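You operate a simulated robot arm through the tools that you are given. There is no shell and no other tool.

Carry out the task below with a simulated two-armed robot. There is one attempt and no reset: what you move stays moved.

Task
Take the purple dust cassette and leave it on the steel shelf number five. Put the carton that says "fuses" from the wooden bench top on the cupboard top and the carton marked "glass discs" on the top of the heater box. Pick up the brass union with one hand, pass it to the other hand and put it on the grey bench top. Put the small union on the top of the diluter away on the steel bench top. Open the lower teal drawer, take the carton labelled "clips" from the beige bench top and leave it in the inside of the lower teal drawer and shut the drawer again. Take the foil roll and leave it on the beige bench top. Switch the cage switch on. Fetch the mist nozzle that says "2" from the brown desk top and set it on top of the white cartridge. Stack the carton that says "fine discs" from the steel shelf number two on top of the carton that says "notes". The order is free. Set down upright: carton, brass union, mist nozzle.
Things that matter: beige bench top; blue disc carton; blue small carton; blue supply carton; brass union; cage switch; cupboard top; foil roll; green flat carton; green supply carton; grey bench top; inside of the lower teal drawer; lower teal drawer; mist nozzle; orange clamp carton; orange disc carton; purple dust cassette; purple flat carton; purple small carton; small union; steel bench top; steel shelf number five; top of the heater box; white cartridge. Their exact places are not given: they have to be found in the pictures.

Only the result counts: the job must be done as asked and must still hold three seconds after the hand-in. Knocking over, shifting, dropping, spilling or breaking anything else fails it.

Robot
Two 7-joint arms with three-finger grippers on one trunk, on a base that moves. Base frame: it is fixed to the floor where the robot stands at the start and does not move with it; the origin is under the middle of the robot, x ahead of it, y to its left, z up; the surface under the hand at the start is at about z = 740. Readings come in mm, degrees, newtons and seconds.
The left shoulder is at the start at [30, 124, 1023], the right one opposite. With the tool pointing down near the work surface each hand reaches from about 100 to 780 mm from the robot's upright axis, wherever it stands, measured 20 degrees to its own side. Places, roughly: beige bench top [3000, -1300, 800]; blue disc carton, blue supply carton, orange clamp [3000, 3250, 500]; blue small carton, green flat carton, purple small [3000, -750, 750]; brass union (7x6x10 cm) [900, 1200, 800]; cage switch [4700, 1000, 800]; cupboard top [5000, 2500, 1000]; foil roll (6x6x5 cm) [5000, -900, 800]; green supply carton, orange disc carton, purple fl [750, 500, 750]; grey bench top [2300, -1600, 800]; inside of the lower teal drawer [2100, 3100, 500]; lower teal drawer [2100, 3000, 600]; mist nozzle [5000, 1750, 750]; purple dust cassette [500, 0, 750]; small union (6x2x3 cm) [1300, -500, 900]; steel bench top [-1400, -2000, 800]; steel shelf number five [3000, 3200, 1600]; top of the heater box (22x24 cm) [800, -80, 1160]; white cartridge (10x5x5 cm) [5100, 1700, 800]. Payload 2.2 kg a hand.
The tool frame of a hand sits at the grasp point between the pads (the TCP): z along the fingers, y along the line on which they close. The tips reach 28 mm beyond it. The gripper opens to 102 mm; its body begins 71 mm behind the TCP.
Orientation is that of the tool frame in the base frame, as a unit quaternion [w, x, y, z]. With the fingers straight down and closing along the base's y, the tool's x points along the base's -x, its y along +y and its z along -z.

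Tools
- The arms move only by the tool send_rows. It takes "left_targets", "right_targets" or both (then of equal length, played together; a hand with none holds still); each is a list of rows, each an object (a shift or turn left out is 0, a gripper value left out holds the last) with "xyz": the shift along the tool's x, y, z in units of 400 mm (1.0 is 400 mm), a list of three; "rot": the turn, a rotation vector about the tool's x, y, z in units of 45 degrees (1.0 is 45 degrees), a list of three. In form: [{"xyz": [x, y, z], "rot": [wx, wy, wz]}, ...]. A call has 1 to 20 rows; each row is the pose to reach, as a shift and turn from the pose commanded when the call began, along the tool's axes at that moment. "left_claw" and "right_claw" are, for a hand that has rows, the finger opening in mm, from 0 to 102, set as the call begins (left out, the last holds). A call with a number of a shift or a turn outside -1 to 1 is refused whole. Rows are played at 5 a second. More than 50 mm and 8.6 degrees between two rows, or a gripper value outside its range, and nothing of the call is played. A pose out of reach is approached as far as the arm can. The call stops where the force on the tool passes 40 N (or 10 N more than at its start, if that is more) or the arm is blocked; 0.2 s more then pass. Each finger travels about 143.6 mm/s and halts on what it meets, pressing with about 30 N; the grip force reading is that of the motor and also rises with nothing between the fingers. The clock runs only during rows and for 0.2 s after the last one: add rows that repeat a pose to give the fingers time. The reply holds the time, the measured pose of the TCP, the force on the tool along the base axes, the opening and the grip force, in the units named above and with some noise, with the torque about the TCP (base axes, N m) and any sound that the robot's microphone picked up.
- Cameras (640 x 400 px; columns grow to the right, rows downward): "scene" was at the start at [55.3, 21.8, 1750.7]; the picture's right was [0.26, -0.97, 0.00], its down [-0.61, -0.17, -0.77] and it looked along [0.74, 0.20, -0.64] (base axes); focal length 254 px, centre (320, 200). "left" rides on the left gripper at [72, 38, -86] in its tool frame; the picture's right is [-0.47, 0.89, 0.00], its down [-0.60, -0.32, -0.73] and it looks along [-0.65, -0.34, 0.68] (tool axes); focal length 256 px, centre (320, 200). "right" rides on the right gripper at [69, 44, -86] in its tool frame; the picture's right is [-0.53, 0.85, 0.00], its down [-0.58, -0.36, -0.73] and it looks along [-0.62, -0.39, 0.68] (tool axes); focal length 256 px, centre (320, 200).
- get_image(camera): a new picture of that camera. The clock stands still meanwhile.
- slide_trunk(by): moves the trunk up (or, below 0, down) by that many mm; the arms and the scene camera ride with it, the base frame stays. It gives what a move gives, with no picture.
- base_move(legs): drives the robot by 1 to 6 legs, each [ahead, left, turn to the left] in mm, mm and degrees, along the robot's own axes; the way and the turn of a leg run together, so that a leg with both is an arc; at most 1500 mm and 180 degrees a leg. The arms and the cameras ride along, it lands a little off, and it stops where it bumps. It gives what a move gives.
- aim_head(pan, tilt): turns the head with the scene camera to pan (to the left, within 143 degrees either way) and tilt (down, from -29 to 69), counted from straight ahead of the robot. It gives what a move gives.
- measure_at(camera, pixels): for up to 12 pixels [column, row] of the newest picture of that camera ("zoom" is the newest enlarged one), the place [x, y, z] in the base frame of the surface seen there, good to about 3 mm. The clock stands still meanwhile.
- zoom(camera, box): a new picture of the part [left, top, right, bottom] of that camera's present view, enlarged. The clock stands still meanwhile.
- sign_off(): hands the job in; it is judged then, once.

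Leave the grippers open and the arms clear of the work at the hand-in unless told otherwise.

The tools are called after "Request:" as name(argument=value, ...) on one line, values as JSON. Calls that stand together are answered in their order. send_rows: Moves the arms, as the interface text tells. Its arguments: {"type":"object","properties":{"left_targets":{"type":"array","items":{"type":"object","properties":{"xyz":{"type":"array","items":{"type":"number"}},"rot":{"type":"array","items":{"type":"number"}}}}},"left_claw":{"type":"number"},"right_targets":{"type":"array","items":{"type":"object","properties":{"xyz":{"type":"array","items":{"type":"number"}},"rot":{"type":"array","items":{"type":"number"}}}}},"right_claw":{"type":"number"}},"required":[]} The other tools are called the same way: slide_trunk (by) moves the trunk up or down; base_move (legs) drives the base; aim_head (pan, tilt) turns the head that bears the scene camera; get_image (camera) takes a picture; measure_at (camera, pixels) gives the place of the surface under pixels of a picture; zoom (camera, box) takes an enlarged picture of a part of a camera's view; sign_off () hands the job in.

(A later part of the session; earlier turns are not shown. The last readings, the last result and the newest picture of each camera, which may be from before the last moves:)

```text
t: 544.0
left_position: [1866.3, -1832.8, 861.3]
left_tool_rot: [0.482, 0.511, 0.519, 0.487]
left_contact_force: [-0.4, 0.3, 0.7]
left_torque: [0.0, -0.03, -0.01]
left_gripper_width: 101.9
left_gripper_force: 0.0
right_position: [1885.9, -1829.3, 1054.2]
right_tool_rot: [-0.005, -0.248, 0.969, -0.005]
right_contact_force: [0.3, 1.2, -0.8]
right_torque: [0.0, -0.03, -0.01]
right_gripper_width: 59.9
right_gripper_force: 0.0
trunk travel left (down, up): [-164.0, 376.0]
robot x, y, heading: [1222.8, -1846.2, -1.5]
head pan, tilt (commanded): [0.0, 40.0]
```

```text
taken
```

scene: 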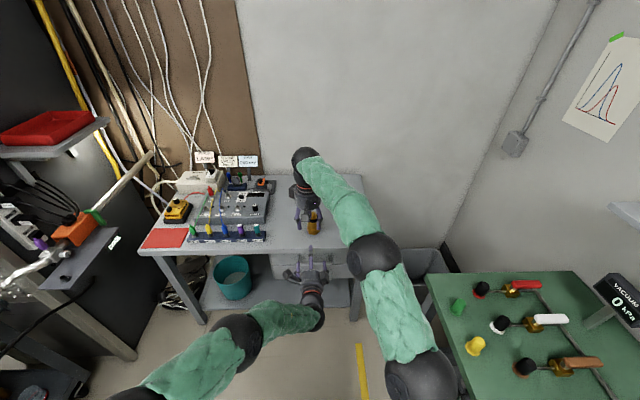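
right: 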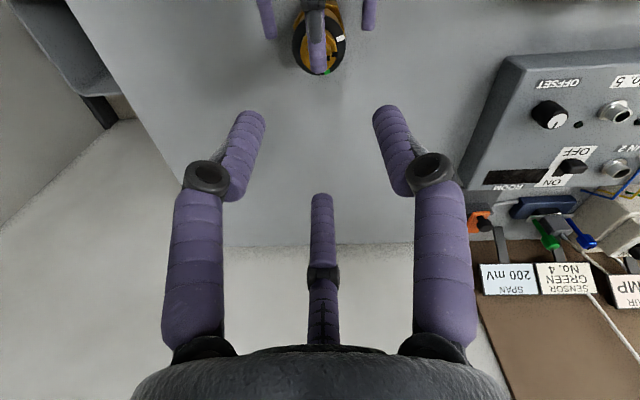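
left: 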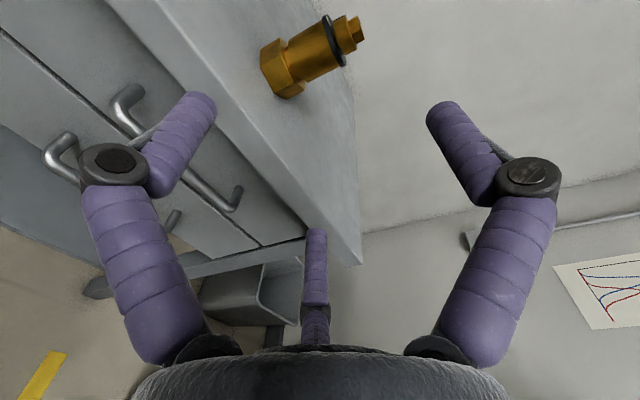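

Done. Now I raise the trunk and return both arms to their carry poses.

Request:
slide_trunk(by=185)

Request:
send_rows(left_targets=[{"rot": [0.17, 0, 0]}, {"rot": [0.34, 0, 0]}, {"rot": [0.51, 0, 0]}, {"rot": [0.68, 0, 0]}, {"rot": [0.85, 0, 0]}, {"rot": [1.0, 0, 0]}], right_targets=[{"xyz": [0.1, -0.02, 0]}, {"xyz": [0.2, -0.05, 0]}, {"xyz": [0.29, -0.1, 0]}, {"xyz": [0.37, -0.16, 0]}, {"xyz": [0.45, -0.22, 0]}, {"xyz": [0.53, -0.28, 0]}])

Request:
send_rows(left_targets=[{"rot": [0.17, 0, 0]}, {"rot": [0.34, 0, 0]}, {"rot": [0.51, 0, 0]}, {"rot": [0.68, 0, 0]}, {"rot": [0.85, 0, 0]}, {"rot": [0.92, 0, 0]}])

Request:
get_image(camera="scene")

```text
t: 546.0
left_position: [1867.0, -1832.3, 1045.0]
left_tool_rot: [0.482, 0.51, 0.519, 0.487]
left_contact_force: [-0.4, 0.3, -0.4]
left_torque: [0.0, 0.01, 0.0]
left_gripper_width: 102.0
left_gripper_force: 0.0
right_position: [1885.7, -1829.3, 1238.4]
right_tool_rot: [-0.005, -0.247, 0.969, -0.004]
right_contact_force: [-0.1, 0.0, 0.4]
right_torque: [-0.07, 0.01, -0.01]
right_gripper_width: 59.9
right_gripper_force: 0.0
trunk travel left (down, up): [-349.0, 191.0]
robot x, y, heading: [1220.1, -1847.3, -1.5]
head pan, tilt (commanded): [0.0, 40.0]
```

```text
t: 547.4
left_position: [1865.0, -1832.7, 1045.5]
left_tool_rot: [0.249, 0.656, 0.667, 0.251]
left_contact_force: [-0.1, -1.4, -0.6]
left_torque: [0.01, -0.04, 0.03]
left_gripper_width: 101.8
left_gripper_force: 0.0
right_position: [1751.3, -2029.3, 1242.8]
right_tool_rot: [-0.005, -0.249, 0.969, -0.004]
right_contact_force: [-0.1, 0.4, 0.8]
right_torque: [0.03, 0.0, 0.04]
right_gripper_width: 59.8
right_gripper_force: 0.1
trunk travel left (down, up): [-349.0, 191.0]
robot x, y, heading: [1222.7, -1847.6, -1.4]
head pan, tilt (commanded): [0.0, 40.0]
```

```text
t: 548.8
left_position: [1867.1, -1831.8, 1045.0]
left_tool_rot: [0.002, 0.702, 0.712, -0.001]
left_contact_force: [0.3, -0.2, -0.7]
left_torque: [0.01, -0.07, 0.0]
left_gripper_width: 102.1
left_gripper_force: 0.0
right_position: [1752.4, -2029.1, 1242.7]
right_tool_rot: [-0.005, -0.247, 0.969, -0.004]
right_contact_force: [0.5, 0.7, 0.5]
right_torque: [0.01, 0.0, 0.0]
right_gripper_width: 59.9
right_gripper_force: 0.0
trunk travel left (down, up): [-349.0, 191.0]
robot x, y, heading: [1224.8, -1849.2, -1.3]
head pan, tilt (commanded): [0.0, 40.0]
```

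```text
taken
```

scene: 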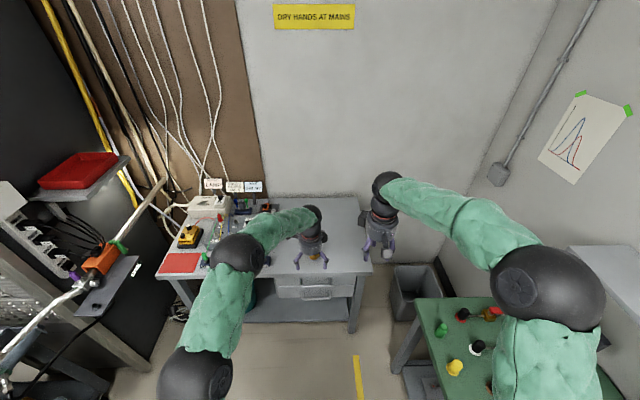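

Request:
send_rows(left_targets=[{"xyz": [0.06, -0.078, -0.014]}, {"xyz": [0.12, -0.156, -0.028]}, {"xyz": [0.18, -0.234, -0.042]}, {"xyz": [0.24, -0.312, -0.056]}, {"xyz": [0.3, -0.39, -0.07]}, {"xyz": [0.36, -0.468, -0.084]}, {"xyz": [0.42, -0.546, -0.098]}, {"xyz": [0.48, -0.624, -0.112]}, {"xyz": [0.54, -0.702, -0.126]}, {"xyz": [0.6, -0.78, -0.14]}], right_targets=[{"xyz": [0.03, 0.015, 0.015], "rot": [0, 0, 0.065]}, {"xyz": [0.06, 0.03, 0.03], "rot": [0, 0, 0.13]}, {"xyz": [0.09, 0.045, 0.045], "rot": [0, 0, 0.195]}, {"xyz": [0.12, 0.06, 0.06], "rot": [0, 0, 0.26]}, {"xyz": [0.15, 0.075, 0.075], "rot": [0, 0, 0.325]}, {"xyz": [0.18, 0.09, 0.09], "rot": [0, 0, 0.39]}, {"xyz": [0.21, 0.105, 0.105], "rot": [0, 0, 0.455]}, {"xyz": [0.24, 0.12, 0.12], "rot": [0, 0, 0.52]}, {"xyz": [0.26, 0.14, 0.135], "rot": [0, 0, 0.585]}, {"xyz": [0.278, 0.154, 0.15], "rot": [0, 0, 0.65]}])

Request:
aim_head(pan=95, tilt=30)

Request:
get_image(camera="scene")

```text
t: 551.0
left_position: [1552.2, -1596.0, 1099.2]
left_tool_rot: [0.002, 0.702, 0.712, -0.001]
left_contact_force: [0.5, 0.0, 0.0]
left_torque: [-0.01, 0.0, -0.04]
left_gripper_width: 102.0
left_gripper_force: 0.1
right_position: [1625.6, -2029.8, 1182.9]
right_tool_rot: [-0.003, 0.005, 1.0, -0.005]
right_contact_force: [0.0, 0.4, 0.4]
right_torque: [-0.04, -0.02, -0.02]
right_gripper_width: 59.7
right_gripper_force: 0.0
trunk travel left (down, up): [-349.0, 191.0]
robot x, y, heading: [1220.2, -1852.1, -1.6]
head pan, tilt (commanded): [0.0, 40.0]
```

```text
t: 552.7
left_position: [1553.6, -1595.9, 1097.6]
left_tool_rot: [0.001, 0.702, 0.712, 0.0]
left_contact_force: [1.0, 0.3, -0.3]
left_torque: [0.0, -0.01, 0.01]
left_gripper_width: 101.8
left_gripper_force: 0.1
right_position: [1628.1, -2029.7, 1182.4]
right_tool_rot: [-0.004, 0.004, 1.0, -0.005]
right_contact_force: [-1.0, -0.4, -0.7]
right_torque: [0.06, 0.01, 0.03]
right_gripper_width: 60.0
right_gripper_force: 0.0
trunk travel left (down, up): [-349.0, 191.0]
robot x, y, heading: [1223.1, -1848.2, -1.5]
head pan, tilt (commanded): [95.0, 30.0]
```

```text
taken
```

scene: 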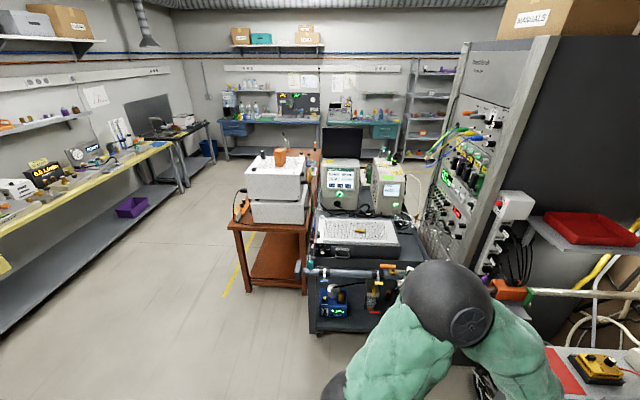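

I see the small brass union on the perforated box (362,229). I turn left to face the cart and drive nearer.

Request:
base_move(legs=[[0, 0, 91.5], [650, 0, 0]])

Request:
aim_head(pan=0, tilt=40)

Request:
get_image(camera="scene")

```text
t: 560.2
left_position: [972.3, -867.2, 1098.3]
left_tool_rot: [0.002, -0.01, 1.0, 0.001]
left_contact_force: [-0.2, 1.0, 0.0]
left_torque: [-0.01, -0.02, 0.0]
left_gripper_width: 102.1
left_gripper_force: 0.2
right_position: [1405.7, -789.9, 1183.4]
right_tool_rot: [0.0, -0.707, 0.708, -0.006]
right_contact_force: [-0.2, -0.6, -0.6]
right_torque: [-0.01, 0.01, 0.0]
right_gripper_width: 59.9
right_gripper_force: 0.1
trunk travel left (down, up): [-349.0, 191.0]
robot x, y, heading: [1228.5, -1195.9, 88.9]
head pan, tilt (commanded): [95.0, 30.0]
```

```text
t: 561.9
left_position: [972.5, -868.0, 1098.3]
left_tool_rot: [0.002, -0.011, 1.0, 0.001]
left_contact_force: [-0.9, 0.6, 0.3]
left_torque: [0.01, 0.02, -0.05]
left_gripper_width: 102.3
left_gripper_force: 0.0
right_position: [1406.1, -790.0, 1183.5]
right_tool_rot: [0.001, -0.707, 0.707, -0.006]
right_contact_force: [-1.8, -0.2, 0.2]
right_torque: [-0.01, 0.03, -0.01]
right_gripper_width: 59.7
right_gripper_force: 0.0
trunk travel left (down, up): [-349.0, 191.0]
robot x, y, heading: [1234.7, -1197.1, 89.0]
head pan, tilt (commanded): [0.0, 40.0]
```

```text
taken
```

scene: 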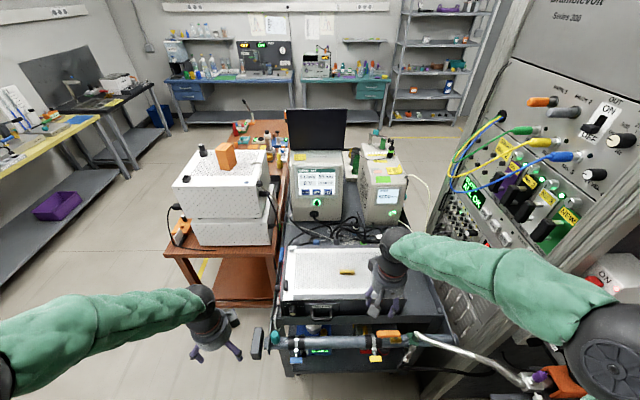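

Request:
zoom(camera="scene", box=[270, 240, 410, 320])

Request:
measure_at(camera="zoom", pixels=[[330, 135], [385, 150], [355, 143], [300, 150], [100, 200], [320, 80], [120, 90], [310, 250], [355, 135], [340, 150]])

Request:
zoom(camera="scene", box=[330, 255, 366, 285])

```text
4.57 times, centred on (340, 280) of scene
```

zoom: 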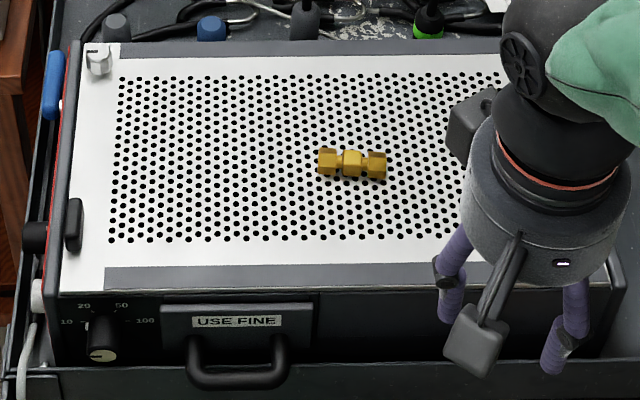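

```text
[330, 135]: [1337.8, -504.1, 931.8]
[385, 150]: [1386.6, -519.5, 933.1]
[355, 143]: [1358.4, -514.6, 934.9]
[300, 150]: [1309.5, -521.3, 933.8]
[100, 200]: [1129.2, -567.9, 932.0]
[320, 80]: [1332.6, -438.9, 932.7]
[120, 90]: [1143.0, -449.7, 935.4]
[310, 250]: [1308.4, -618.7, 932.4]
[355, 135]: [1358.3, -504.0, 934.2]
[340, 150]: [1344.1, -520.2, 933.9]
```

```text
13.33 times, centred on (348, 270) of scene
```

zoom: 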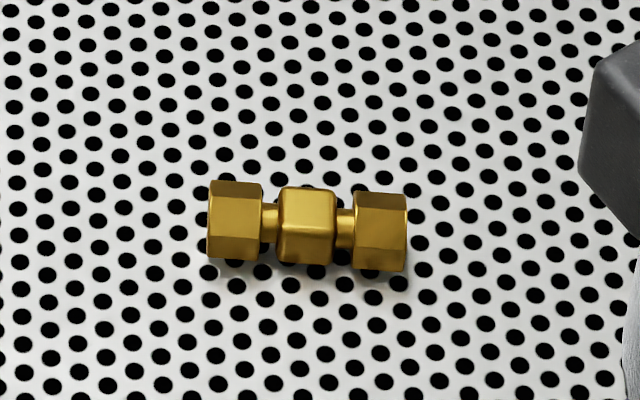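

Request:
measure_at(camera="zoom", pixels=[[215, 215], [235, 190], [310, 200], [310, 225], [380, 205], [400, 230], [235, 250], [308, 260], [375, 260], [150, 220], [450, 240]])

```text
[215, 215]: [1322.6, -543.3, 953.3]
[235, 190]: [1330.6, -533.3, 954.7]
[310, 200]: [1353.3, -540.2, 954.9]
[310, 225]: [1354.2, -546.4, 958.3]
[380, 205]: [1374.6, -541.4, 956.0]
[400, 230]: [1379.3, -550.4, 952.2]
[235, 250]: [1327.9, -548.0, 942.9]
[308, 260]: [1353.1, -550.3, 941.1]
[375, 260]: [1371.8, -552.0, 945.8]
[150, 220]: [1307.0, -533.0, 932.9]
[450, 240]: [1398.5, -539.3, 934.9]
```

Small union: centre ≈ (1351,−541), 61 mm long along x, 22 wide, top 957 on the box top at 933. I'll use the right hand, rolled −90°. I drive 70 mm closer and roll.

Request:
base_move(legs=[[70, 0, 1]])

Request:
send_rows(right_targets=[{"rot": [0, 0, -0.17]}, {"rot": [0, 0, -0.34]}, {"rot": [0, 0, -0.51]}, {"rot": [0, 0, -0.68]}, {"rot": [0, 0, -0.85]}, {"rot": [0, 0, -1.0]}])

Request:
send_rows(right_targets=[{"rot": [0.01, 0, -0.17]}, {"rot": [0.01, 0, -0.34]}, {"rot": [0.01, 0, -0.51]}, {"rot": [0.01, 0, -0.68]}, {"rot": [0.01, 0, -0.85]}, {"rot": [0.01, 0, -1.0]}])

Request:
get_image(camera="right")

```text
t: 562.9
left_position: [966.0, -802.6, 1098.5]
left_tool_rot: [0.002, -0.021, 1.0, 0.001]
left_contact_force: [0.1, -0.5, -0.4]
left_torque: [-0.03, 0.0, 0.0]
left_gripper_width: 102.0
left_gripper_force: 0.0
right_position: [1397.3, -714.5, 1181.3]
right_tool_rot: [0.0, 0.714, -0.7, 0.007]
right_contact_force: [-0.5, 0.6, -0.3]
right_torque: [-0.02, 0.03, -0.01]
right_gripper_width: 60.0
right_gripper_force: 0.0
trunk travel left (down, up): [-349.0, 191.0]
robot x, y, heading: [1227.4, -1126.7, 90.2]
head pan, tilt (commanded): [0.0, 40.0]
```

```text
t: 564.3
left_position: [965.8, -803.6, 1099.5]
left_tool_rot: [0.002, -0.021, 1.0, 0.001]
left_contact_force: [-0.3, -0.4, -0.5]
left_torque: [-0.01, 0.01, 0.02]
left_gripper_width: 101.9
left_gripper_force: 0.0
right_position: [1397.4, -716.9, 1182.4]
right_tool_rot: [0.002, 0.928, -0.373, 0.006]
right_contact_force: [-0.1, -0.1, -0.3]
right_torque: [0.0, 0.01, 0.0]
right_gripper_width: 60.2
right_gripper_force: 0.0
trunk travel left (down, up): [-349.0, 191.0]
robot x, y, heading: [1227.7, -1127.7, 90.5]
head pan, tilt (commanded): [0.0, 40.0]
```

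```text
t: 565.7
left_position: [967.3, -805.1, 1098.1]
left_tool_rot: [0.002, -0.022, 1.0, 0.001]
left_contact_force: [-0.1, -1.3, 0.4]
left_torque: [-0.02, -0.01, 0.01]
left_gripper_width: 101.8
left_gripper_force: 0.1
right_position: [1397.3, -717.1, 1183.1]
right_tool_rot: [0.0, 1.0, 0.01, 0.007]
right_contact_force: [1.2, 0.6, 0.0]
right_torque: [0.0, 0.0, 0.02]
right_gripper_width: 60.1
right_gripper_force: 0.1
trunk travel left (down, up): [-349.0, 191.0]
robot x, y, heading: [1228.2, -1129.7, 90.3]
head pan, tilt (commanded): [0.0, 40.0]
```

```text
taken
```

right: 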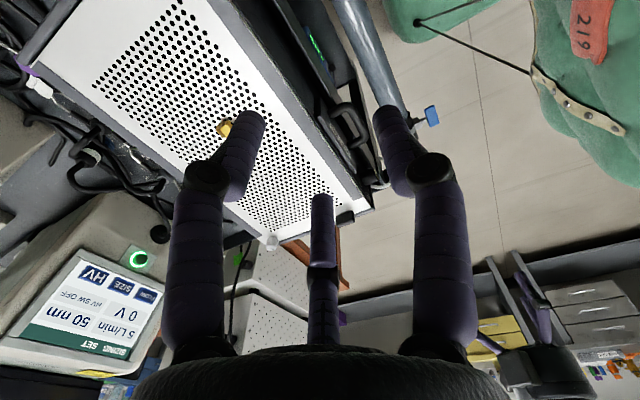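

I move above the small union and align (roll +4.5°).

Request:
send_rows(right_targets=[{"xyz": [-0.018, -0.075, 0.06], "rot": [0, 0, 0.03]}, {"xyz": [-0.036, -0.15, 0.12], "rot": [0, 0, 0.06]}, {"xyz": [-0.054, -0.225, 0.19], "rot": [0, 0, 0.1]}, {"xyz": [-0.072, -0.3, 0.26], "rot": [0, 0, 0.1]}, {"xyz": [-0.09, -0.375, 0.33], "rot": [0, 0, 0.1]}, {"xyz": [-0.106, -0.4525, 0.4075], "rot": [0, 0, 0.1]}, {"xyz": [-0.106, -0.4525, 0.4075], "rot": [0, 0, 0.1]}])

Request:
get_image(camera="right")

```text
t: 567.3
left_position: [966.4, -805.8, 1098.6]
left_tool_rot: [0.002, -0.022, 1.0, 0.001]
left_contact_force: [-0.1, -1.6, -0.2]
left_torque: [-0.01, 0.02, 0.0]
left_gripper_width: 102.1
left_gripper_force: 0.1
right_position: [1354.7, -541.0, 1019.9]
right_tool_rot: [-0.001, 1.0, -0.03, 0.006]
right_contact_force: [-0.2, -0.3, 0.3]
right_torque: [0.03, 0.0, 0.03]
right_gripper_width: 60.1
right_gripper_force: 0.0
trunk travel left (down, up): [-349.0, 191.0]
robot x, y, heading: [1230.0, -1127.0, 90.2]
head pan, tilt (commanded): [0.0, 40.0]
```

```text
taken
```

right: 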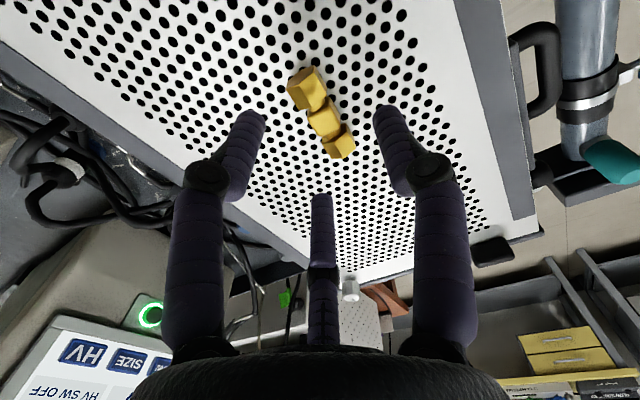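

Request:
zoom(camera="right", box=[270, 55, 370, 170])

Request:
measure_at(camera="zoom", pixels=[[225, 125], [210, 90], [290, 235], [330, 210], [310, 245], [360, 330], [395, 300], [180, 110], [260, 75], [350, 215]])

```text
3.48 times, centred on (320, 112) of right
```

zoom: 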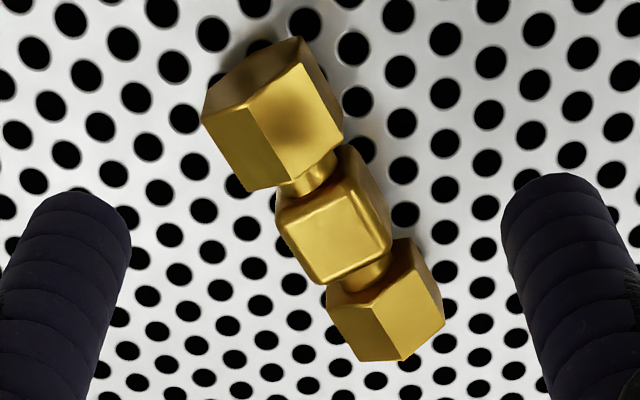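

```text
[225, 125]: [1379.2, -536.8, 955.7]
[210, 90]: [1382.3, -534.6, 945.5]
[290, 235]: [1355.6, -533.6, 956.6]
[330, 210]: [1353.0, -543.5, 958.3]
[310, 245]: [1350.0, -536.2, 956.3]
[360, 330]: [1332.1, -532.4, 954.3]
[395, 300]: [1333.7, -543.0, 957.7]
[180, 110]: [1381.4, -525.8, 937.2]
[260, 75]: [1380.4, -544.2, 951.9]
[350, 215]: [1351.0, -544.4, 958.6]
```

I descend to z≈963 with a small correction.

Request:
send_rows(right_targets=[{"xyz": [-0.007, -0.011, 0.04]}, {"xyz": [-0.007, -0.011, 0.08]}, {"xyz": [-0.007, -0.011, 0.115]}, {"xyz": [-0.007, -0.011, 0.138]}, {"xyz": [-0.007, -0.011, 0.138]}])

Request:
get_image(camera="right")

```text
t: 568.5
left_position: [967.1, -803.4, 1098.7]
left_tool_rot: [0.002, -0.021, 1.0, 0.002]
left_contact_force: [0.3, 0.8, -0.7]
left_torque: [-0.01, 0.03, 0.01]
left_gripper_width: 101.9
left_gripper_force: 0.0
right_position: [1352.3, -534.1, 962.7]
right_tool_rot: [0.0, 1.0, -0.03, 0.007]
right_contact_force: [0.1, 0.1, 0.2]
right_torque: [0.0, 0.03, 0.01]
right_gripper_width: 59.9
right_gripper_force: 0.1
trunk travel left (down, up): [-349.0, 191.0]
robot x, y, heading: [1230.3, -1128.2, 90.1]
head pan, tilt (commanded): [0.0, 40.0]
```

```text
taken
```

right: 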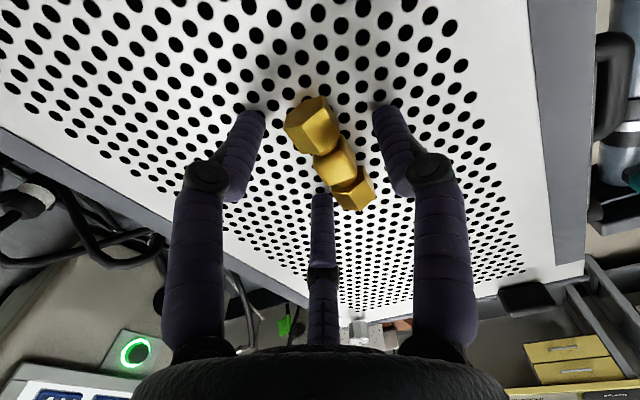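

The piece lies between the pair and the single finger. I close.

Request:
send_rows(right_targets=[{}, {}, {}, {}], right_claw=5)

Request:
get_image(camera="right")

```text
t: 569.5
left_position: [966.7, -804.0, 1097.3]
left_tool_rot: [0.002, -0.02, 1.0, 0.0]
left_contact_force: [-0.3, -0.2, 0.5]
left_torque: [0.01, -0.01, -0.01]
left_gripper_width: 102.1
left_gripper_force: 0.1
right_position: [1352.5, -534.1, 962.7]
right_tool_rot: [0.0, 1.0, -0.029, 0.006]
right_contact_force: [-1.2, 0.2, 0.0]
right_torque: [0.01, 0.03, 0.0]
right_gripper_width: 30.0
right_gripper_force: 30.0
trunk travel left (down, up): [-349.0, 191.0]
robot x, y, heading: [1228.4, -1125.6, 90.3]
head pan, tilt (commanded): [0.0, 40.0]
```

```text
taken
```

right: 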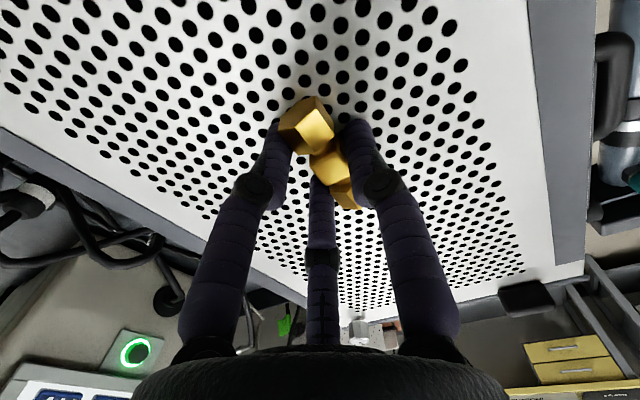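

Gripped at 30 mm. I lift it straight up.

Request:
send_rows(right_targets=[{"xyz": [0, 0, -0.02]}, {"xyz": [0, 0, -0.08]}, {"xyz": [0, 0, -0.17]}, {"xyz": [0, 0, -0.27]}, {"xyz": [0, 0, -0.37]}, {"xyz": [0, 0, -0.47]}, {"xyz": [0, 0, -0.5]}])

Request:
get_image(camera="right")

```text
t: 571.1
left_position: [965.5, -803.0, 1097.8]
left_tool_rot: [0.002, -0.021, 1.0, 0.001]
left_contact_force: [-1.8, 0.4, -0.6]
left_torque: [0.04, 0.01, -0.01]
left_gripper_width: 101.9
left_gripper_force: 0.1
right_position: [1349.3, -532.3, 1166.6]
right_tool_rot: [0.0, 1.0, -0.03, 0.008]
right_contact_force: [0.6, 0.4, -0.6]
right_torque: [0.02, 0.03, 0.02]
right_gripper_width: 29.8
right_gripper_force: 29.9
trunk travel left (down, up): [-349.0, 191.0]
robot x, y, heading: [1226.6, -1124.1, 90.3]
head pan, tilt (commanded): [0.0, 40.0]
```

```text
taken
```

right: 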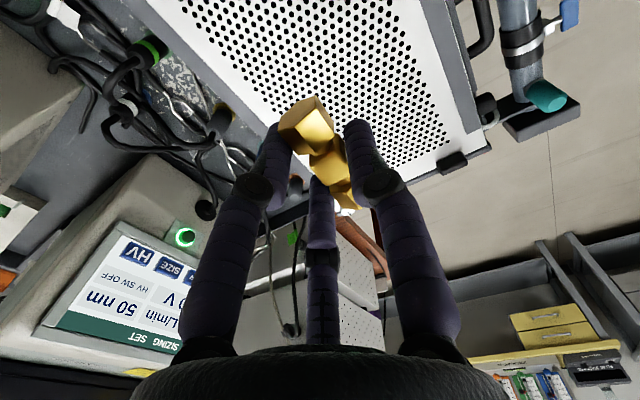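

Held. I tuck the right hand, back off 300 mm and turn to face −x toward the steel bench.

Request:
send_rows(right_targets=[{"xyz": [0.02, 0.1, -0.01]}, {"xyz": [0.04, 0.2, -0.02]}, {"xyz": [0.06, 0.3, -0.03]}, {"xyz": [0.08, 0.4, -0.03]}, {"xyz": [0.1, 0.47, -0.03]}])

Request:
base_move(legs=[[-350, 0, 0], [0, 0, 90], [1300, 0, 0]])

Request:
aim_head(pan=0, tilt=30)

Request:
get_image(camera="scene")

```text
t: 572.3
left_position: [966.6, -805.6, 1098.2]
left_tool_rot: [0.001, -0.021, 1.0, 0.002]
left_contact_force: [-0.2, 0.7, -0.4]
left_torque: [0.02, 0.03, -0.02]
left_gripper_width: 102.2
left_gripper_force: 0.1
right_position: [1375.2, -724.0, 1178.4]
right_tool_rot: [0.0, 1.0, -0.03, 0.007]
right_contact_force: [-0.5, -0.8, -0.3]
right_torque: [0.03, -0.01, -0.01]
right_gripper_width: 30.0
right_gripper_force: 29.6
trunk travel left (down, up): [-349.0, 191.0]
robot x, y, heading: [1227.1, -1128.2, 90.1]
head pan, tilt (commanded): [0.0, 40.0]
```

```text
t: 584.4
left_position: [-339.0, -1779.5, 1099.2]
left_tool_rot: [0.0, 0.731, -0.682, -0.002]
left_contact_force: [-0.5, 0.7, -0.8]
left_torque: [-0.01, 0.0, -0.01]
left_gripper_width: 101.9
left_gripper_force: 0.0
right_position: [-432.4, -1372.1, 1177.6]
right_tool_rot: [-0.005, 0.719, 0.695, 0.006]
right_contact_force: [0.4, -0.4, -1.5]
right_torque: [0.0, 0.01, -0.01]
right_gripper_width: 29.7
right_gripper_force: 30.2
trunk travel left (down, up): [-349.0, 191.0]
robot x, y, heading: [-22.3, -1508.2, -178.2]
head pan, tilt (commanded): [0.0, 40.0]
```

```text
t: 585.1
left_position: [-339.7, -1781.1, 1098.8]
left_tool_rot: [0.0, 0.731, -0.683, -0.002]
left_contact_force: [-0.5, -0.4, -0.2]
left_torque: [0.04, 0.0, -0.01]
left_gripper_width: 102.4
left_gripper_force: 0.2
right_position: [-430.7, -1374.1, 1178.0]
right_tool_rot: [-0.005, 0.718, 0.696, 0.005]
right_contact_force: [-0.4, -0.3, -1.1]
right_torque: [-0.04, 0.04, 0.03]
right_gripper_width: 29.7
right_gripper_force: 30.1
trunk travel left (down, up): [-349.0, 191.0]
robot x, y, heading: [-27.0, -1506.8, -178.3]
head pan, tilt (commanded): [0.0, 30.0]
```

```text
taken
```

scene: 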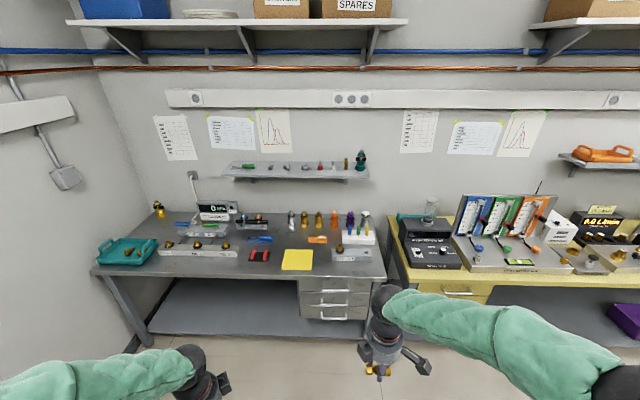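

I zoom on the steel bench top to pick a free spot.

Request:
zoom(camera="scene", box=[90, 190, 390, 290])

Request:
measure_at(camera="scene", pixels=[[220, 268], [270, 272], [340, 270], [100, 270], [375, 272], [285, 240], [240, 255], [180, 262], [265, 255], [300, 262], [330, 262], [380, 240]])

```text
2.13 times, centred on (240, 240) of scene
```

zoom: 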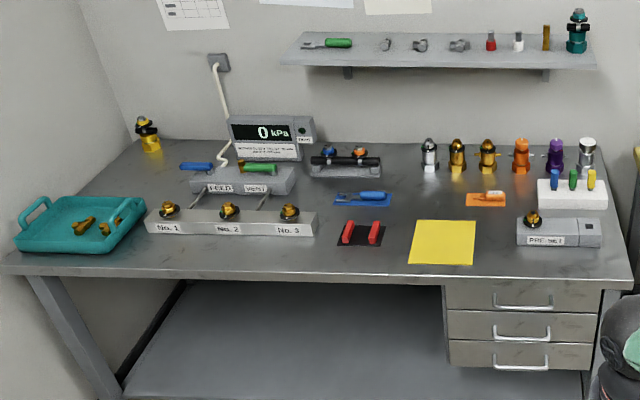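

```text
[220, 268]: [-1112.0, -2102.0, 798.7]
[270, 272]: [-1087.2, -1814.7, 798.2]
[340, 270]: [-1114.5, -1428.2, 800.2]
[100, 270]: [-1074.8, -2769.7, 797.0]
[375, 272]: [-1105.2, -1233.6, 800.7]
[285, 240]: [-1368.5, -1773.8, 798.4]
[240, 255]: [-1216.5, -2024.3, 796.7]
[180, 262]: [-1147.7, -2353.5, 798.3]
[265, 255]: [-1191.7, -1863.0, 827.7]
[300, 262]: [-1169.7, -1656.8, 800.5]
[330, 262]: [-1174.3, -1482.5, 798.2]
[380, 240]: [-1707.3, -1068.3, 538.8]
```

Request:
measure_at(camera="scene", pixels=[[273, 240], [310, 239], [299, 250], [292, 227], [305, 226], [280, 225], [289, 245], [289, 232]])

Request:
base_move(legs=[[700, 0, -1.7]])

Request:
get_image(camera="scene")

```text
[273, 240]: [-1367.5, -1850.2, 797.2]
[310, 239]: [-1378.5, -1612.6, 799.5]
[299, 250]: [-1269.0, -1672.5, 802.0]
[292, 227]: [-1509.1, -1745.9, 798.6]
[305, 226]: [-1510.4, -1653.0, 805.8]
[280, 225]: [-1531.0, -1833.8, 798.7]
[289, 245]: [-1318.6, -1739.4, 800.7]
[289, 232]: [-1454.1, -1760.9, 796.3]
```

```text
t: 588.9
left_position: [-1034.8, -1787.6, 1097.9]
left_tool_rot: [-0.001, 0.724, -0.69, -0.001]
left_contact_force: [0.1, 0.1, -0.3]
left_torque: [-0.05, -0.02, 0.0]
left_gripper_width: 102.0
left_gripper_force: 0.0
right_position: [-1118.1, -1379.2, 1177.9]
right_tool_rot: [-0.005, 0.725, 0.689, 0.005]
right_contact_force: [-0.5, -0.7, -1.7]
right_torque: [-0.03, 0.01, 0.01]
right_gripper_width: 29.8
right_gripper_force: 30.0
trunk travel left (down, up): [-349.0, 191.0]
robot x, y, heading: [-714.1, -1521.0, -178.9]
head pan, tilt (commanded): [0.0, 30.0]
```

```text
taken
```

scene: 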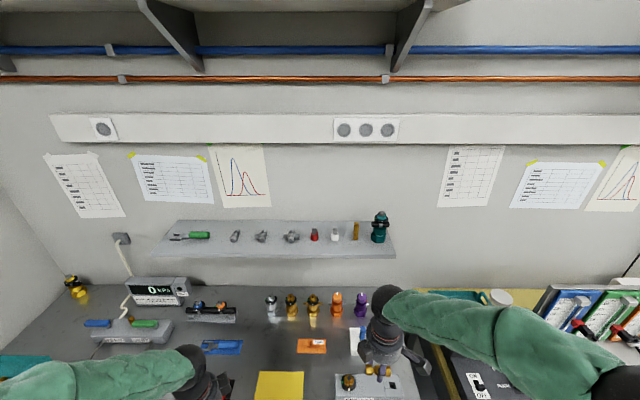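

Free patch: x −1490…−1310, y −1840…−1630. I shift the base left 260 mm, then bring the right hand over it.

Request:
base_move(legs=[[0, 260, 0]])

Request:
aim_head(pan=0, tilt=45)

Request:
get_image(camera="scene")

```text
t: 590.8
left_position: [-1033.3, -2050.5, 1097.8]
left_tool_rot: [0.0, 0.722, -0.691, -0.002]
left_contact_force: [0.2, 0.1, 0.3]
left_torque: [0.02, 0.01, 0.01]
left_gripper_width: 102.3
left_gripper_force: 0.0
right_position: [-1114.7, -1641.4, 1177.9]
right_tool_rot: [-0.005, 0.727, 0.687, 0.005]
right_contact_force: [0.4, 0.4, -1.6]
right_torque: [0.01, 0.01, 0.03]
right_gripper_width: 29.6
right_gripper_force: 30.7
trunk travel left (down, up): [-349.0, 191.0]
robot x, y, heading: [-710.4, -1787.1, -179.8]
head pan, tilt (commanded): [0.0, 30.0]
```

```text
t: 591.5
left_position: [-1033.0, -2048.9, 1098.8]
left_tool_rot: [0.0, 0.722, -0.691, -0.002]
left_contact_force: [0.1, -0.3, -0.5]
left_torque: [-0.03, -0.02, 0.02]
left_gripper_width: 101.9
left_gripper_force: 0.1
right_position: [-1115.4, -1639.8, 1177.1]
right_tool_rot: [-0.005, 0.727, 0.687, 0.005]
right_contact_force: [0.2, 0.6, -1.1]
right_torque: [-0.03, 0.01, 0.0]
right_gripper_width: 30.2
right_gripper_force: 30.6
trunk travel left (down, up): [-349.0, 191.0]
robot x, y, heading: [-711.6, -1789.3, -179.4]
head pan, tilt (commanded): [0.0, 45.0]
```

```text
taken
```

scene: 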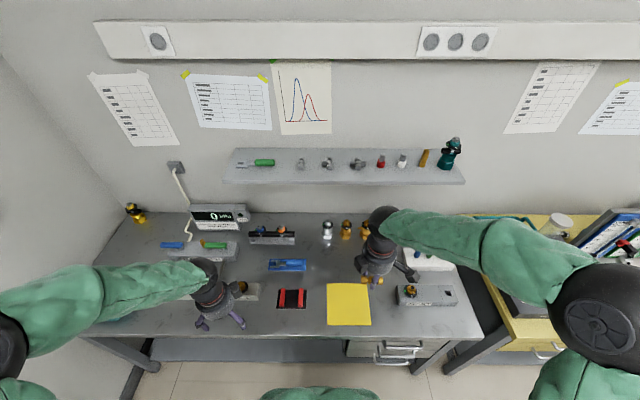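

I move the right hand over the free patch at (−1395,−1738) and down to z≈880.

Request:
send_rows(right_targets=[{"xyz": [-0.04, -0.1, 0.02]}, {"xyz": [-0.08, -0.2, 0.05]}, {"xyz": [-0.12, -0.3, 0.09]}, {"xyz": [-0.165, -0.4, 0.14]}, {"xyz": [-0.21, -0.5, 0.2]}, {"xyz": [-0.25, -0.6, 0.27]}, {"xyz": [-0.284, -0.685, 0.35]}, {"xyz": [-0.284, -0.685, 0.45]}, {"xyz": [-0.284, -0.685, 0.55]}, {"xyz": [-0.284, -0.685, 0.65]}, {"xyz": [-0.284, -0.685, 0.74]}, {"xyz": [-0.284, -0.685, 0.74]}])

Request:
get_image(camera="right")

Request:
zoom(camera="scene", box=[240, 190, 420, 330])

```text
refused: row 6 steps farther than a row can; nothing moved
```

```text
taken
```

right: 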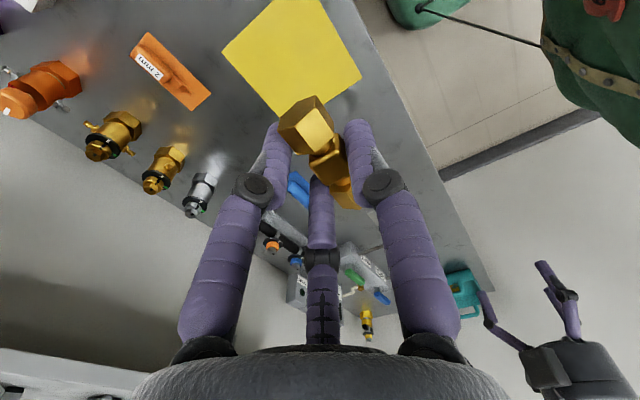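

```text
2.86 times, centred on (330, 260) of scene
```

zoom: 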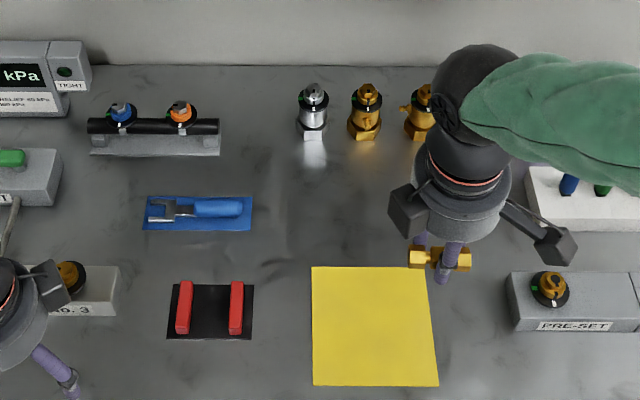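

The first call was refused (step too long). I repeat with smaller steps.

Request:
send_rows(right_targets=[{"xyz": [-0.04, -0.1, 0.02]}, {"xyz": [-0.08, -0.2, 0.04]}, {"xyz": [-0.12, -0.3, 0.06]}, {"xyz": [-0.16, -0.4, 0.09]}, {"xyz": [-0.2, -0.5, 0.13]}, {"xyz": [-0.24, -0.59, 0.18]}, {"xyz": [-0.284, -0.67, 0.24]}, {"xyz": [-0.284, -0.685, 0.34]}, {"xyz": [-0.284, -0.685, 0.45]}, {"xyz": [-0.284, -0.685, 0.55]}, {"xyz": [-0.284, -0.685, 0.65]}, {"xyz": [-0.284, -0.685, 0.74]}, {"xyz": [-0.284, -0.685, 0.74]}])

Request:
get_image(camera="right")

Request:
zoom(camera="scene", box=[240, 190, 420, 330])

```text
t: 594.3
left_position: [-1032.4, -2049.1, 1099.7]
left_tool_rot: [-0.001, 0.723, -0.691, -0.002]
left_contact_force: [-0.4, 0.0, -0.4]
left_torque: [0.0, 0.03, 0.0]
left_gripper_width: 102.1
left_gripper_force: 0.1
right_position: [-1392.9, -1736.1, 878.2]
right_tool_rot: [-0.006, 0.727, 0.687, 0.004]
right_contact_force: [-0.5, -0.2, -2.0]
right_torque: [0.01, 0.02, 0.04]
right_gripper_width: 29.7
right_gripper_force: 30.4
trunk travel left (down, up): [-349.0, 191.0]
robot x, y, heading: [-711.3, -1783.5, -179.7]
head pan, tilt (commanded): [0.0, 45.0]
```

```text
taken
```

right: 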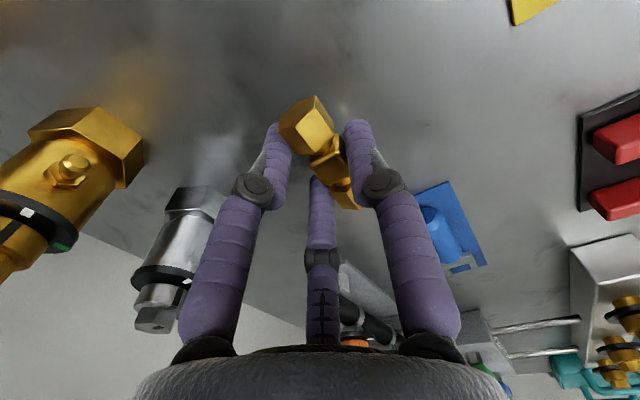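

```text
2.86 times, centred on (330, 260) of scene
```

zoom: 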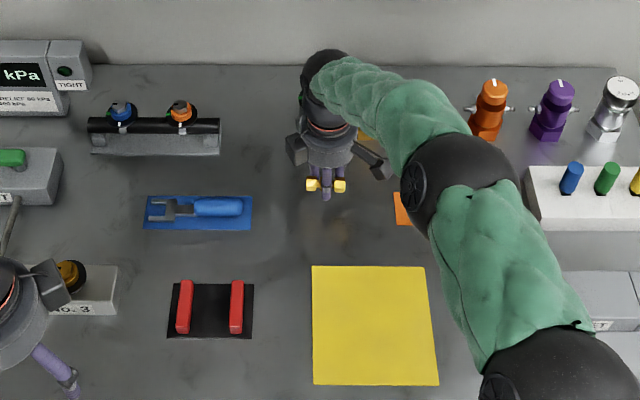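

Over clear steel, but a bottle stands ~90 mm behind. I come 25 mm nearer, then lower.

Request:
send_rows(right_targets=[{"xyz": [0, 0.03, 0]}, {"xyz": [0, 0.0625, 0]}, {"xyz": [0, 0.0625, 0.05]}, {"xyz": [0, 0.0625, 0.09]}, {"xyz": [0, 0.0625, 0.113]}, {"xyz": [0, 0.0625, 0.113]}])

Request:
send_rows(right_targets=[{"xyz": [0, 0, 0.003]}, {"xyz": [0, 0, 0.006]}, {"xyz": [0, 0, 0.009]}, {"xyz": [0, 0, 0.009]}])

```text
t: 595.7
left_position: [-1031.7, -2049.1, 1098.6]
left_tool_rot: [-0.001, 0.723, -0.691, -0.003]
left_contact_force: [0.2, 0.1, -0.3]
left_torque: [-0.02, 0.02, -0.02]
left_gripper_width: 101.9
left_gripper_force: 0.1
right_position: [-1368.7, -1734.9, 833.9]
right_tool_rot: [-0.005, 0.726, 0.687, 0.005]
right_contact_force: [0.5, -0.5, -0.5]
right_torque: [0.0, -0.01, -0.01]
right_gripper_width: 29.8
right_gripper_force: 30.5
trunk travel left (down, up): [-349.0, 191.0]
robot x, y, heading: [-707.8, -1784.2, -179.5]
head pan, tilt (commanded): [0.0, 45.0]
```

```text
t: 596.7
left_position: [-1033.0, -2048.4, 1098.4]
left_tool_rot: [-0.001, 0.723, -0.691, -0.002]
left_contact_force: [0.2, -0.2, -0.6]
left_torque: [0.02, -0.03, 0.02]
left_gripper_width: 101.9
left_gripper_force: 0.1
right_position: [-1368.5, -1735.2, 829.3]
right_tool_rot: [-0.005, 0.726, 0.688, 0.005]
right_contact_force: [0.0, -0.7, -1.1]
right_torque: [0.03, 0.0, 0.01]
right_gripper_width: 29.8
right_gripper_force: 29.7
trunk travel left (down, up): [-349.0, 191.0]
robot x, y, heading: [-710.1, -1785.4, -179.5]
head pan, tilt (commanded): [0.0, 45.0]
```

Request:
send_rows(right_targets=[{"xyz": [0, 0, 0.002]}, {"xyz": [0, 0, 0.004]}, {"xyz": [0, 0, 0.006]}, {"xyz": [0, 0, 0.006]}])

Request:
get_image(camera="right")

```text
t: 597.7
left_position: [-1032.6, -2049.0, 1098.5]
left_tool_rot: [-0.001, 0.723, -0.691, -0.002]
left_contact_force: [0.8, -0.6, -0.2]
left_torque: [0.02, -0.01, 0.0]
left_gripper_width: 101.9
left_gripper_force: 0.0
right_position: [-1369.3, -1735.9, 829.0]
right_tool_rot: [-0.005, 0.726, 0.688, 0.004]
right_contact_force: [0.0, -0.4, -0.8]
right_torque: [0.04, 0.0, -0.04]
right_gripper_width: 29.9
right_gripper_force: 30.4
trunk travel left (down, up): [-349.0, 191.0]
robot x, y, heading: [-711.5, -1789.4, -179.6]
head pan, tilt (commanded): [0.0, 45.0]
```

```text
taken
```

right: 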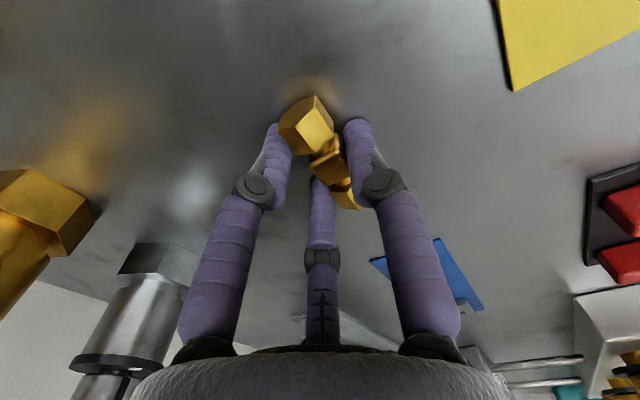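

Request:
send_rows(right_targets=[{"xyz": [0, 0, 0.003]}, {"xyz": [0, 0, 0.006]}, {"xyz": [0, 0, 0.008]}, {"xyz": [0, 0, 0.008]}])

```text
t: 598.7
left_position: [-1030.8, -2049.0, 1098.7]
left_tool_rot: [0.001, 0.723, -0.691, -0.002]
left_contact_force: [1.0, -0.4, 0.2]
left_torque: [0.0, -0.01, -0.02]
left_gripper_width: 101.7
left_gripper_force: 0.2
right_position: [-1370.2, -1735.4, 826.5]
right_tool_rot: [-0.005, 0.727, 0.687, 0.004]
right_contact_force: [2.0, -1.4, 10.1]
right_torque: [-0.3, 0.12, 0.13]
right_gripper_width: 29.9
right_gripper_force: 30.1
trunk travel left (down, up): [-349.0, 191.0]
robot x, y, heading: [-709.7, -1785.5, -179.7]
head pan, tilt (commanded): [0.0, 45.0]
```

Contact (10 N). I open the fingers and rise.

Request:
send_rows(right_targets=[{}, {}, {}], right_claw=60)

Request:
send_rows(right_targets=[{"xyz": [0, 0, -0.05]}, {"xyz": [0, 0, -0.13]}, {"xyz": [0, 0, -0.23]}, {"xyz": [0, 0, -0.33]}, {"xyz": [0, 0, -0.43]}, {"xyz": [0, 0, -0.53]}, {"xyz": [0, 0, -0.63]}])

Request:
get_image(camera="right")

Request:
zoom(camera="scene", box=[240, 190, 420, 330])

```text
t: 599.5
left_position: [-1031.7, -2049.7, 1098.5]
left_tool_rot: [-0.001, 0.723, -0.69, -0.003]
left_contact_force: [1.1, 0.0, 0.6]
left_torque: [-0.03, -0.01, 0.02]
left_gripper_width: 102.0
left_gripper_force: 0.0
right_position: [-1369.2, -1733.9, 826.4]
right_tool_rot: [-0.006, 0.726, 0.687, 0.005]
right_contact_force: [0.2, 1.8, 1.4]
right_torque: [-0.02, 0.04, -0.06]
right_gripper_width: 59.9
right_gripper_force: 0.1
trunk travel left (down, up): [-349.0, 191.0]
robot x, y, heading: [-711.1, -1781.6, -179.6]
head pan, tilt (commanded): [0.0, 45.0]
```

```text
t: 601.1
left_position: [-1032.9, -2049.7, 1100.1]
left_tool_rot: [0.0, 0.723, -0.691, -0.003]
left_contact_force: [0.4, 0.3, 0.2]
left_torque: [0.01, 0.05, 0.01]
left_gripper_width: 102.0
left_gripper_force: 0.0
right_position: [-1369.0, -1738.4, 1075.1]
right_tool_rot: [-0.004, 0.727, 0.687, 0.005]
right_contact_force: [0.1, 0.9, 0.4]
right_torque: [0.01, 0.04, 0.02]
right_gripper_width: 60.1
right_gripper_force: 0.0
trunk travel left (down, up): [-349.0, 191.0]
robot x, y, heading: [-709.7, -1785.1, -179.6]
head pan, tilt (commanded): [0.0, 45.0]
```

```text
taken
```

right: 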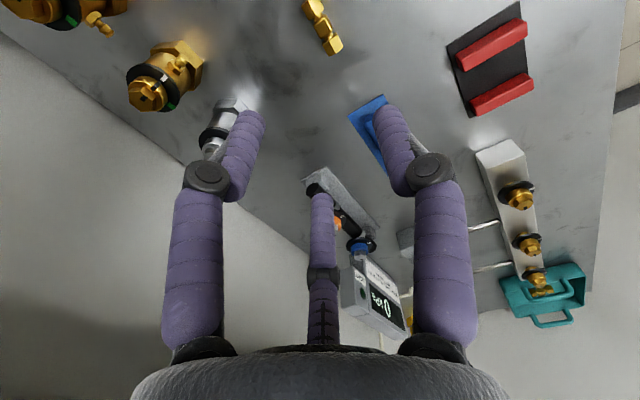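

```text
2.86 times, centred on (330, 260) of scene
```

zoom: 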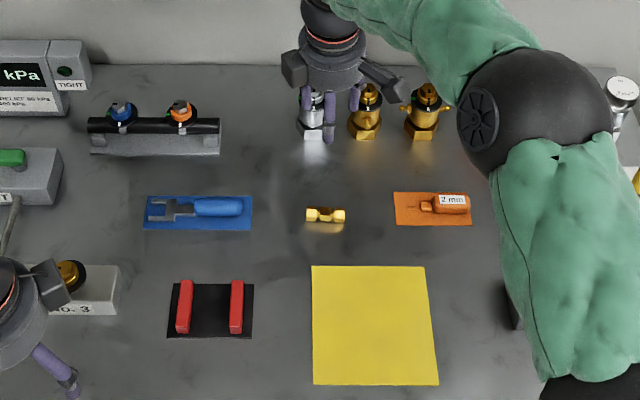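

The small union lies on the steel bench. I retract the right hand, open it fully, and back away.

Request:
send_rows(right_targets=[{"xyz": [0, 0.08, -0.08]}, {"xyz": [0, 0.17, -0.14]}, {"xyz": [0, 0.27, -0.18]}, {"xyz": [0, 0.37, -0.2]}, {"xyz": [0, 0.47, -0.22]}, {"xyz": [0, 0.57, -0.24]}, {"xyz": [0, 0.65, -0.25]}], right_claw=102)

Request:
base_move(legs=[[-450, 0, 0]])

Request:
aim_head(pan=0, tilt=35)

Request:
get_image(camera="scene")

```text
t: 602.7
left_position: [-1032.3, -2050.3, 1097.7]
left_tool_rot: [0.0, 0.722, -0.692, -0.001]
left_contact_force: [0.3, 0.2, -0.6]
left_torque: [0.04, 0.03, -0.05]
left_gripper_width: 102.1
left_gripper_force: 0.1
right_position: [-1110.8, -1758.0, 1180.3]
right_tool_rot: [-0.005, 0.727, 0.687, 0.005]
right_contact_force: [0.6, -0.5, 0.1]
right_torque: [-0.03, 0.01, 0.0]
right_gripper_width: 102.0
right_gripper_force: 0.1
trunk travel left (down, up): [-349.0, 191.0]
robot x, y, heading: [-709.8, -1783.5, -179.8]
head pan, tilt (commanded): [0.0, 45.0]
```

```text
t: 605.4
left_position: [-584.6, -2046.6, 1097.9]
left_tool_rot: [-0.001, 0.724, -0.69, -0.002]
left_contact_force: [0.2, -0.3, 0.6]
left_torque: [0.01, 0.0, -0.02]
left_gripper_width: 101.9
left_gripper_force: 0.0
right_position: [-664.7, -1754.3, 1179.3]
right_tool_rot: [-0.005, 0.726, 0.687, 0.005]
right_contact_force: [0.1, -0.7, 0.0]
right_torque: [-0.02, 0.02, -0.01]
right_gripper_width: 101.9
right_gripper_force: 0.1
trunk travel left (down, up): [-349.0, 191.0]
robot x, y, heading: [-265.4, -1780.5, -179.4]
head pan, tilt (commanded): [0.0, 45.0]
```

```text
t: 606.1
left_position: [-586.4, -2046.3, 1098.5]
left_tool_rot: [0.0, 0.724, -0.69, -0.002]
left_contact_force: [-0.3, -0.2, 0.2]
left_torque: [-0.02, -0.04, 0.01]
left_gripper_width: 102.1
left_gripper_force: 0.1
right_position: [-665.6, -1755.5, 1180.0]
right_tool_rot: [-0.005, 0.726, 0.688, 0.005]
right_contact_force: [0.2, -0.1, -0.4]
right_torque: [0.0, -0.04, 0.01]
right_gripper_width: 101.9
right_gripper_force: 0.0
trunk travel left (down, up): [-349.0, 191.0]
robot x, y, heading: [-268.0, -1782.3, -179.5]
head pan, tilt (commanded): [0.0, 35.0]
```

```text
taken
```

scene: 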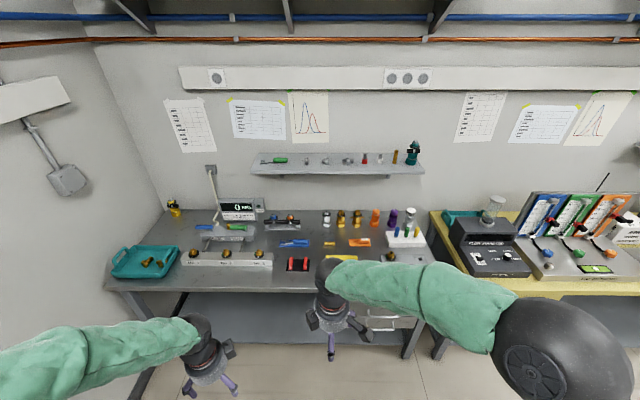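

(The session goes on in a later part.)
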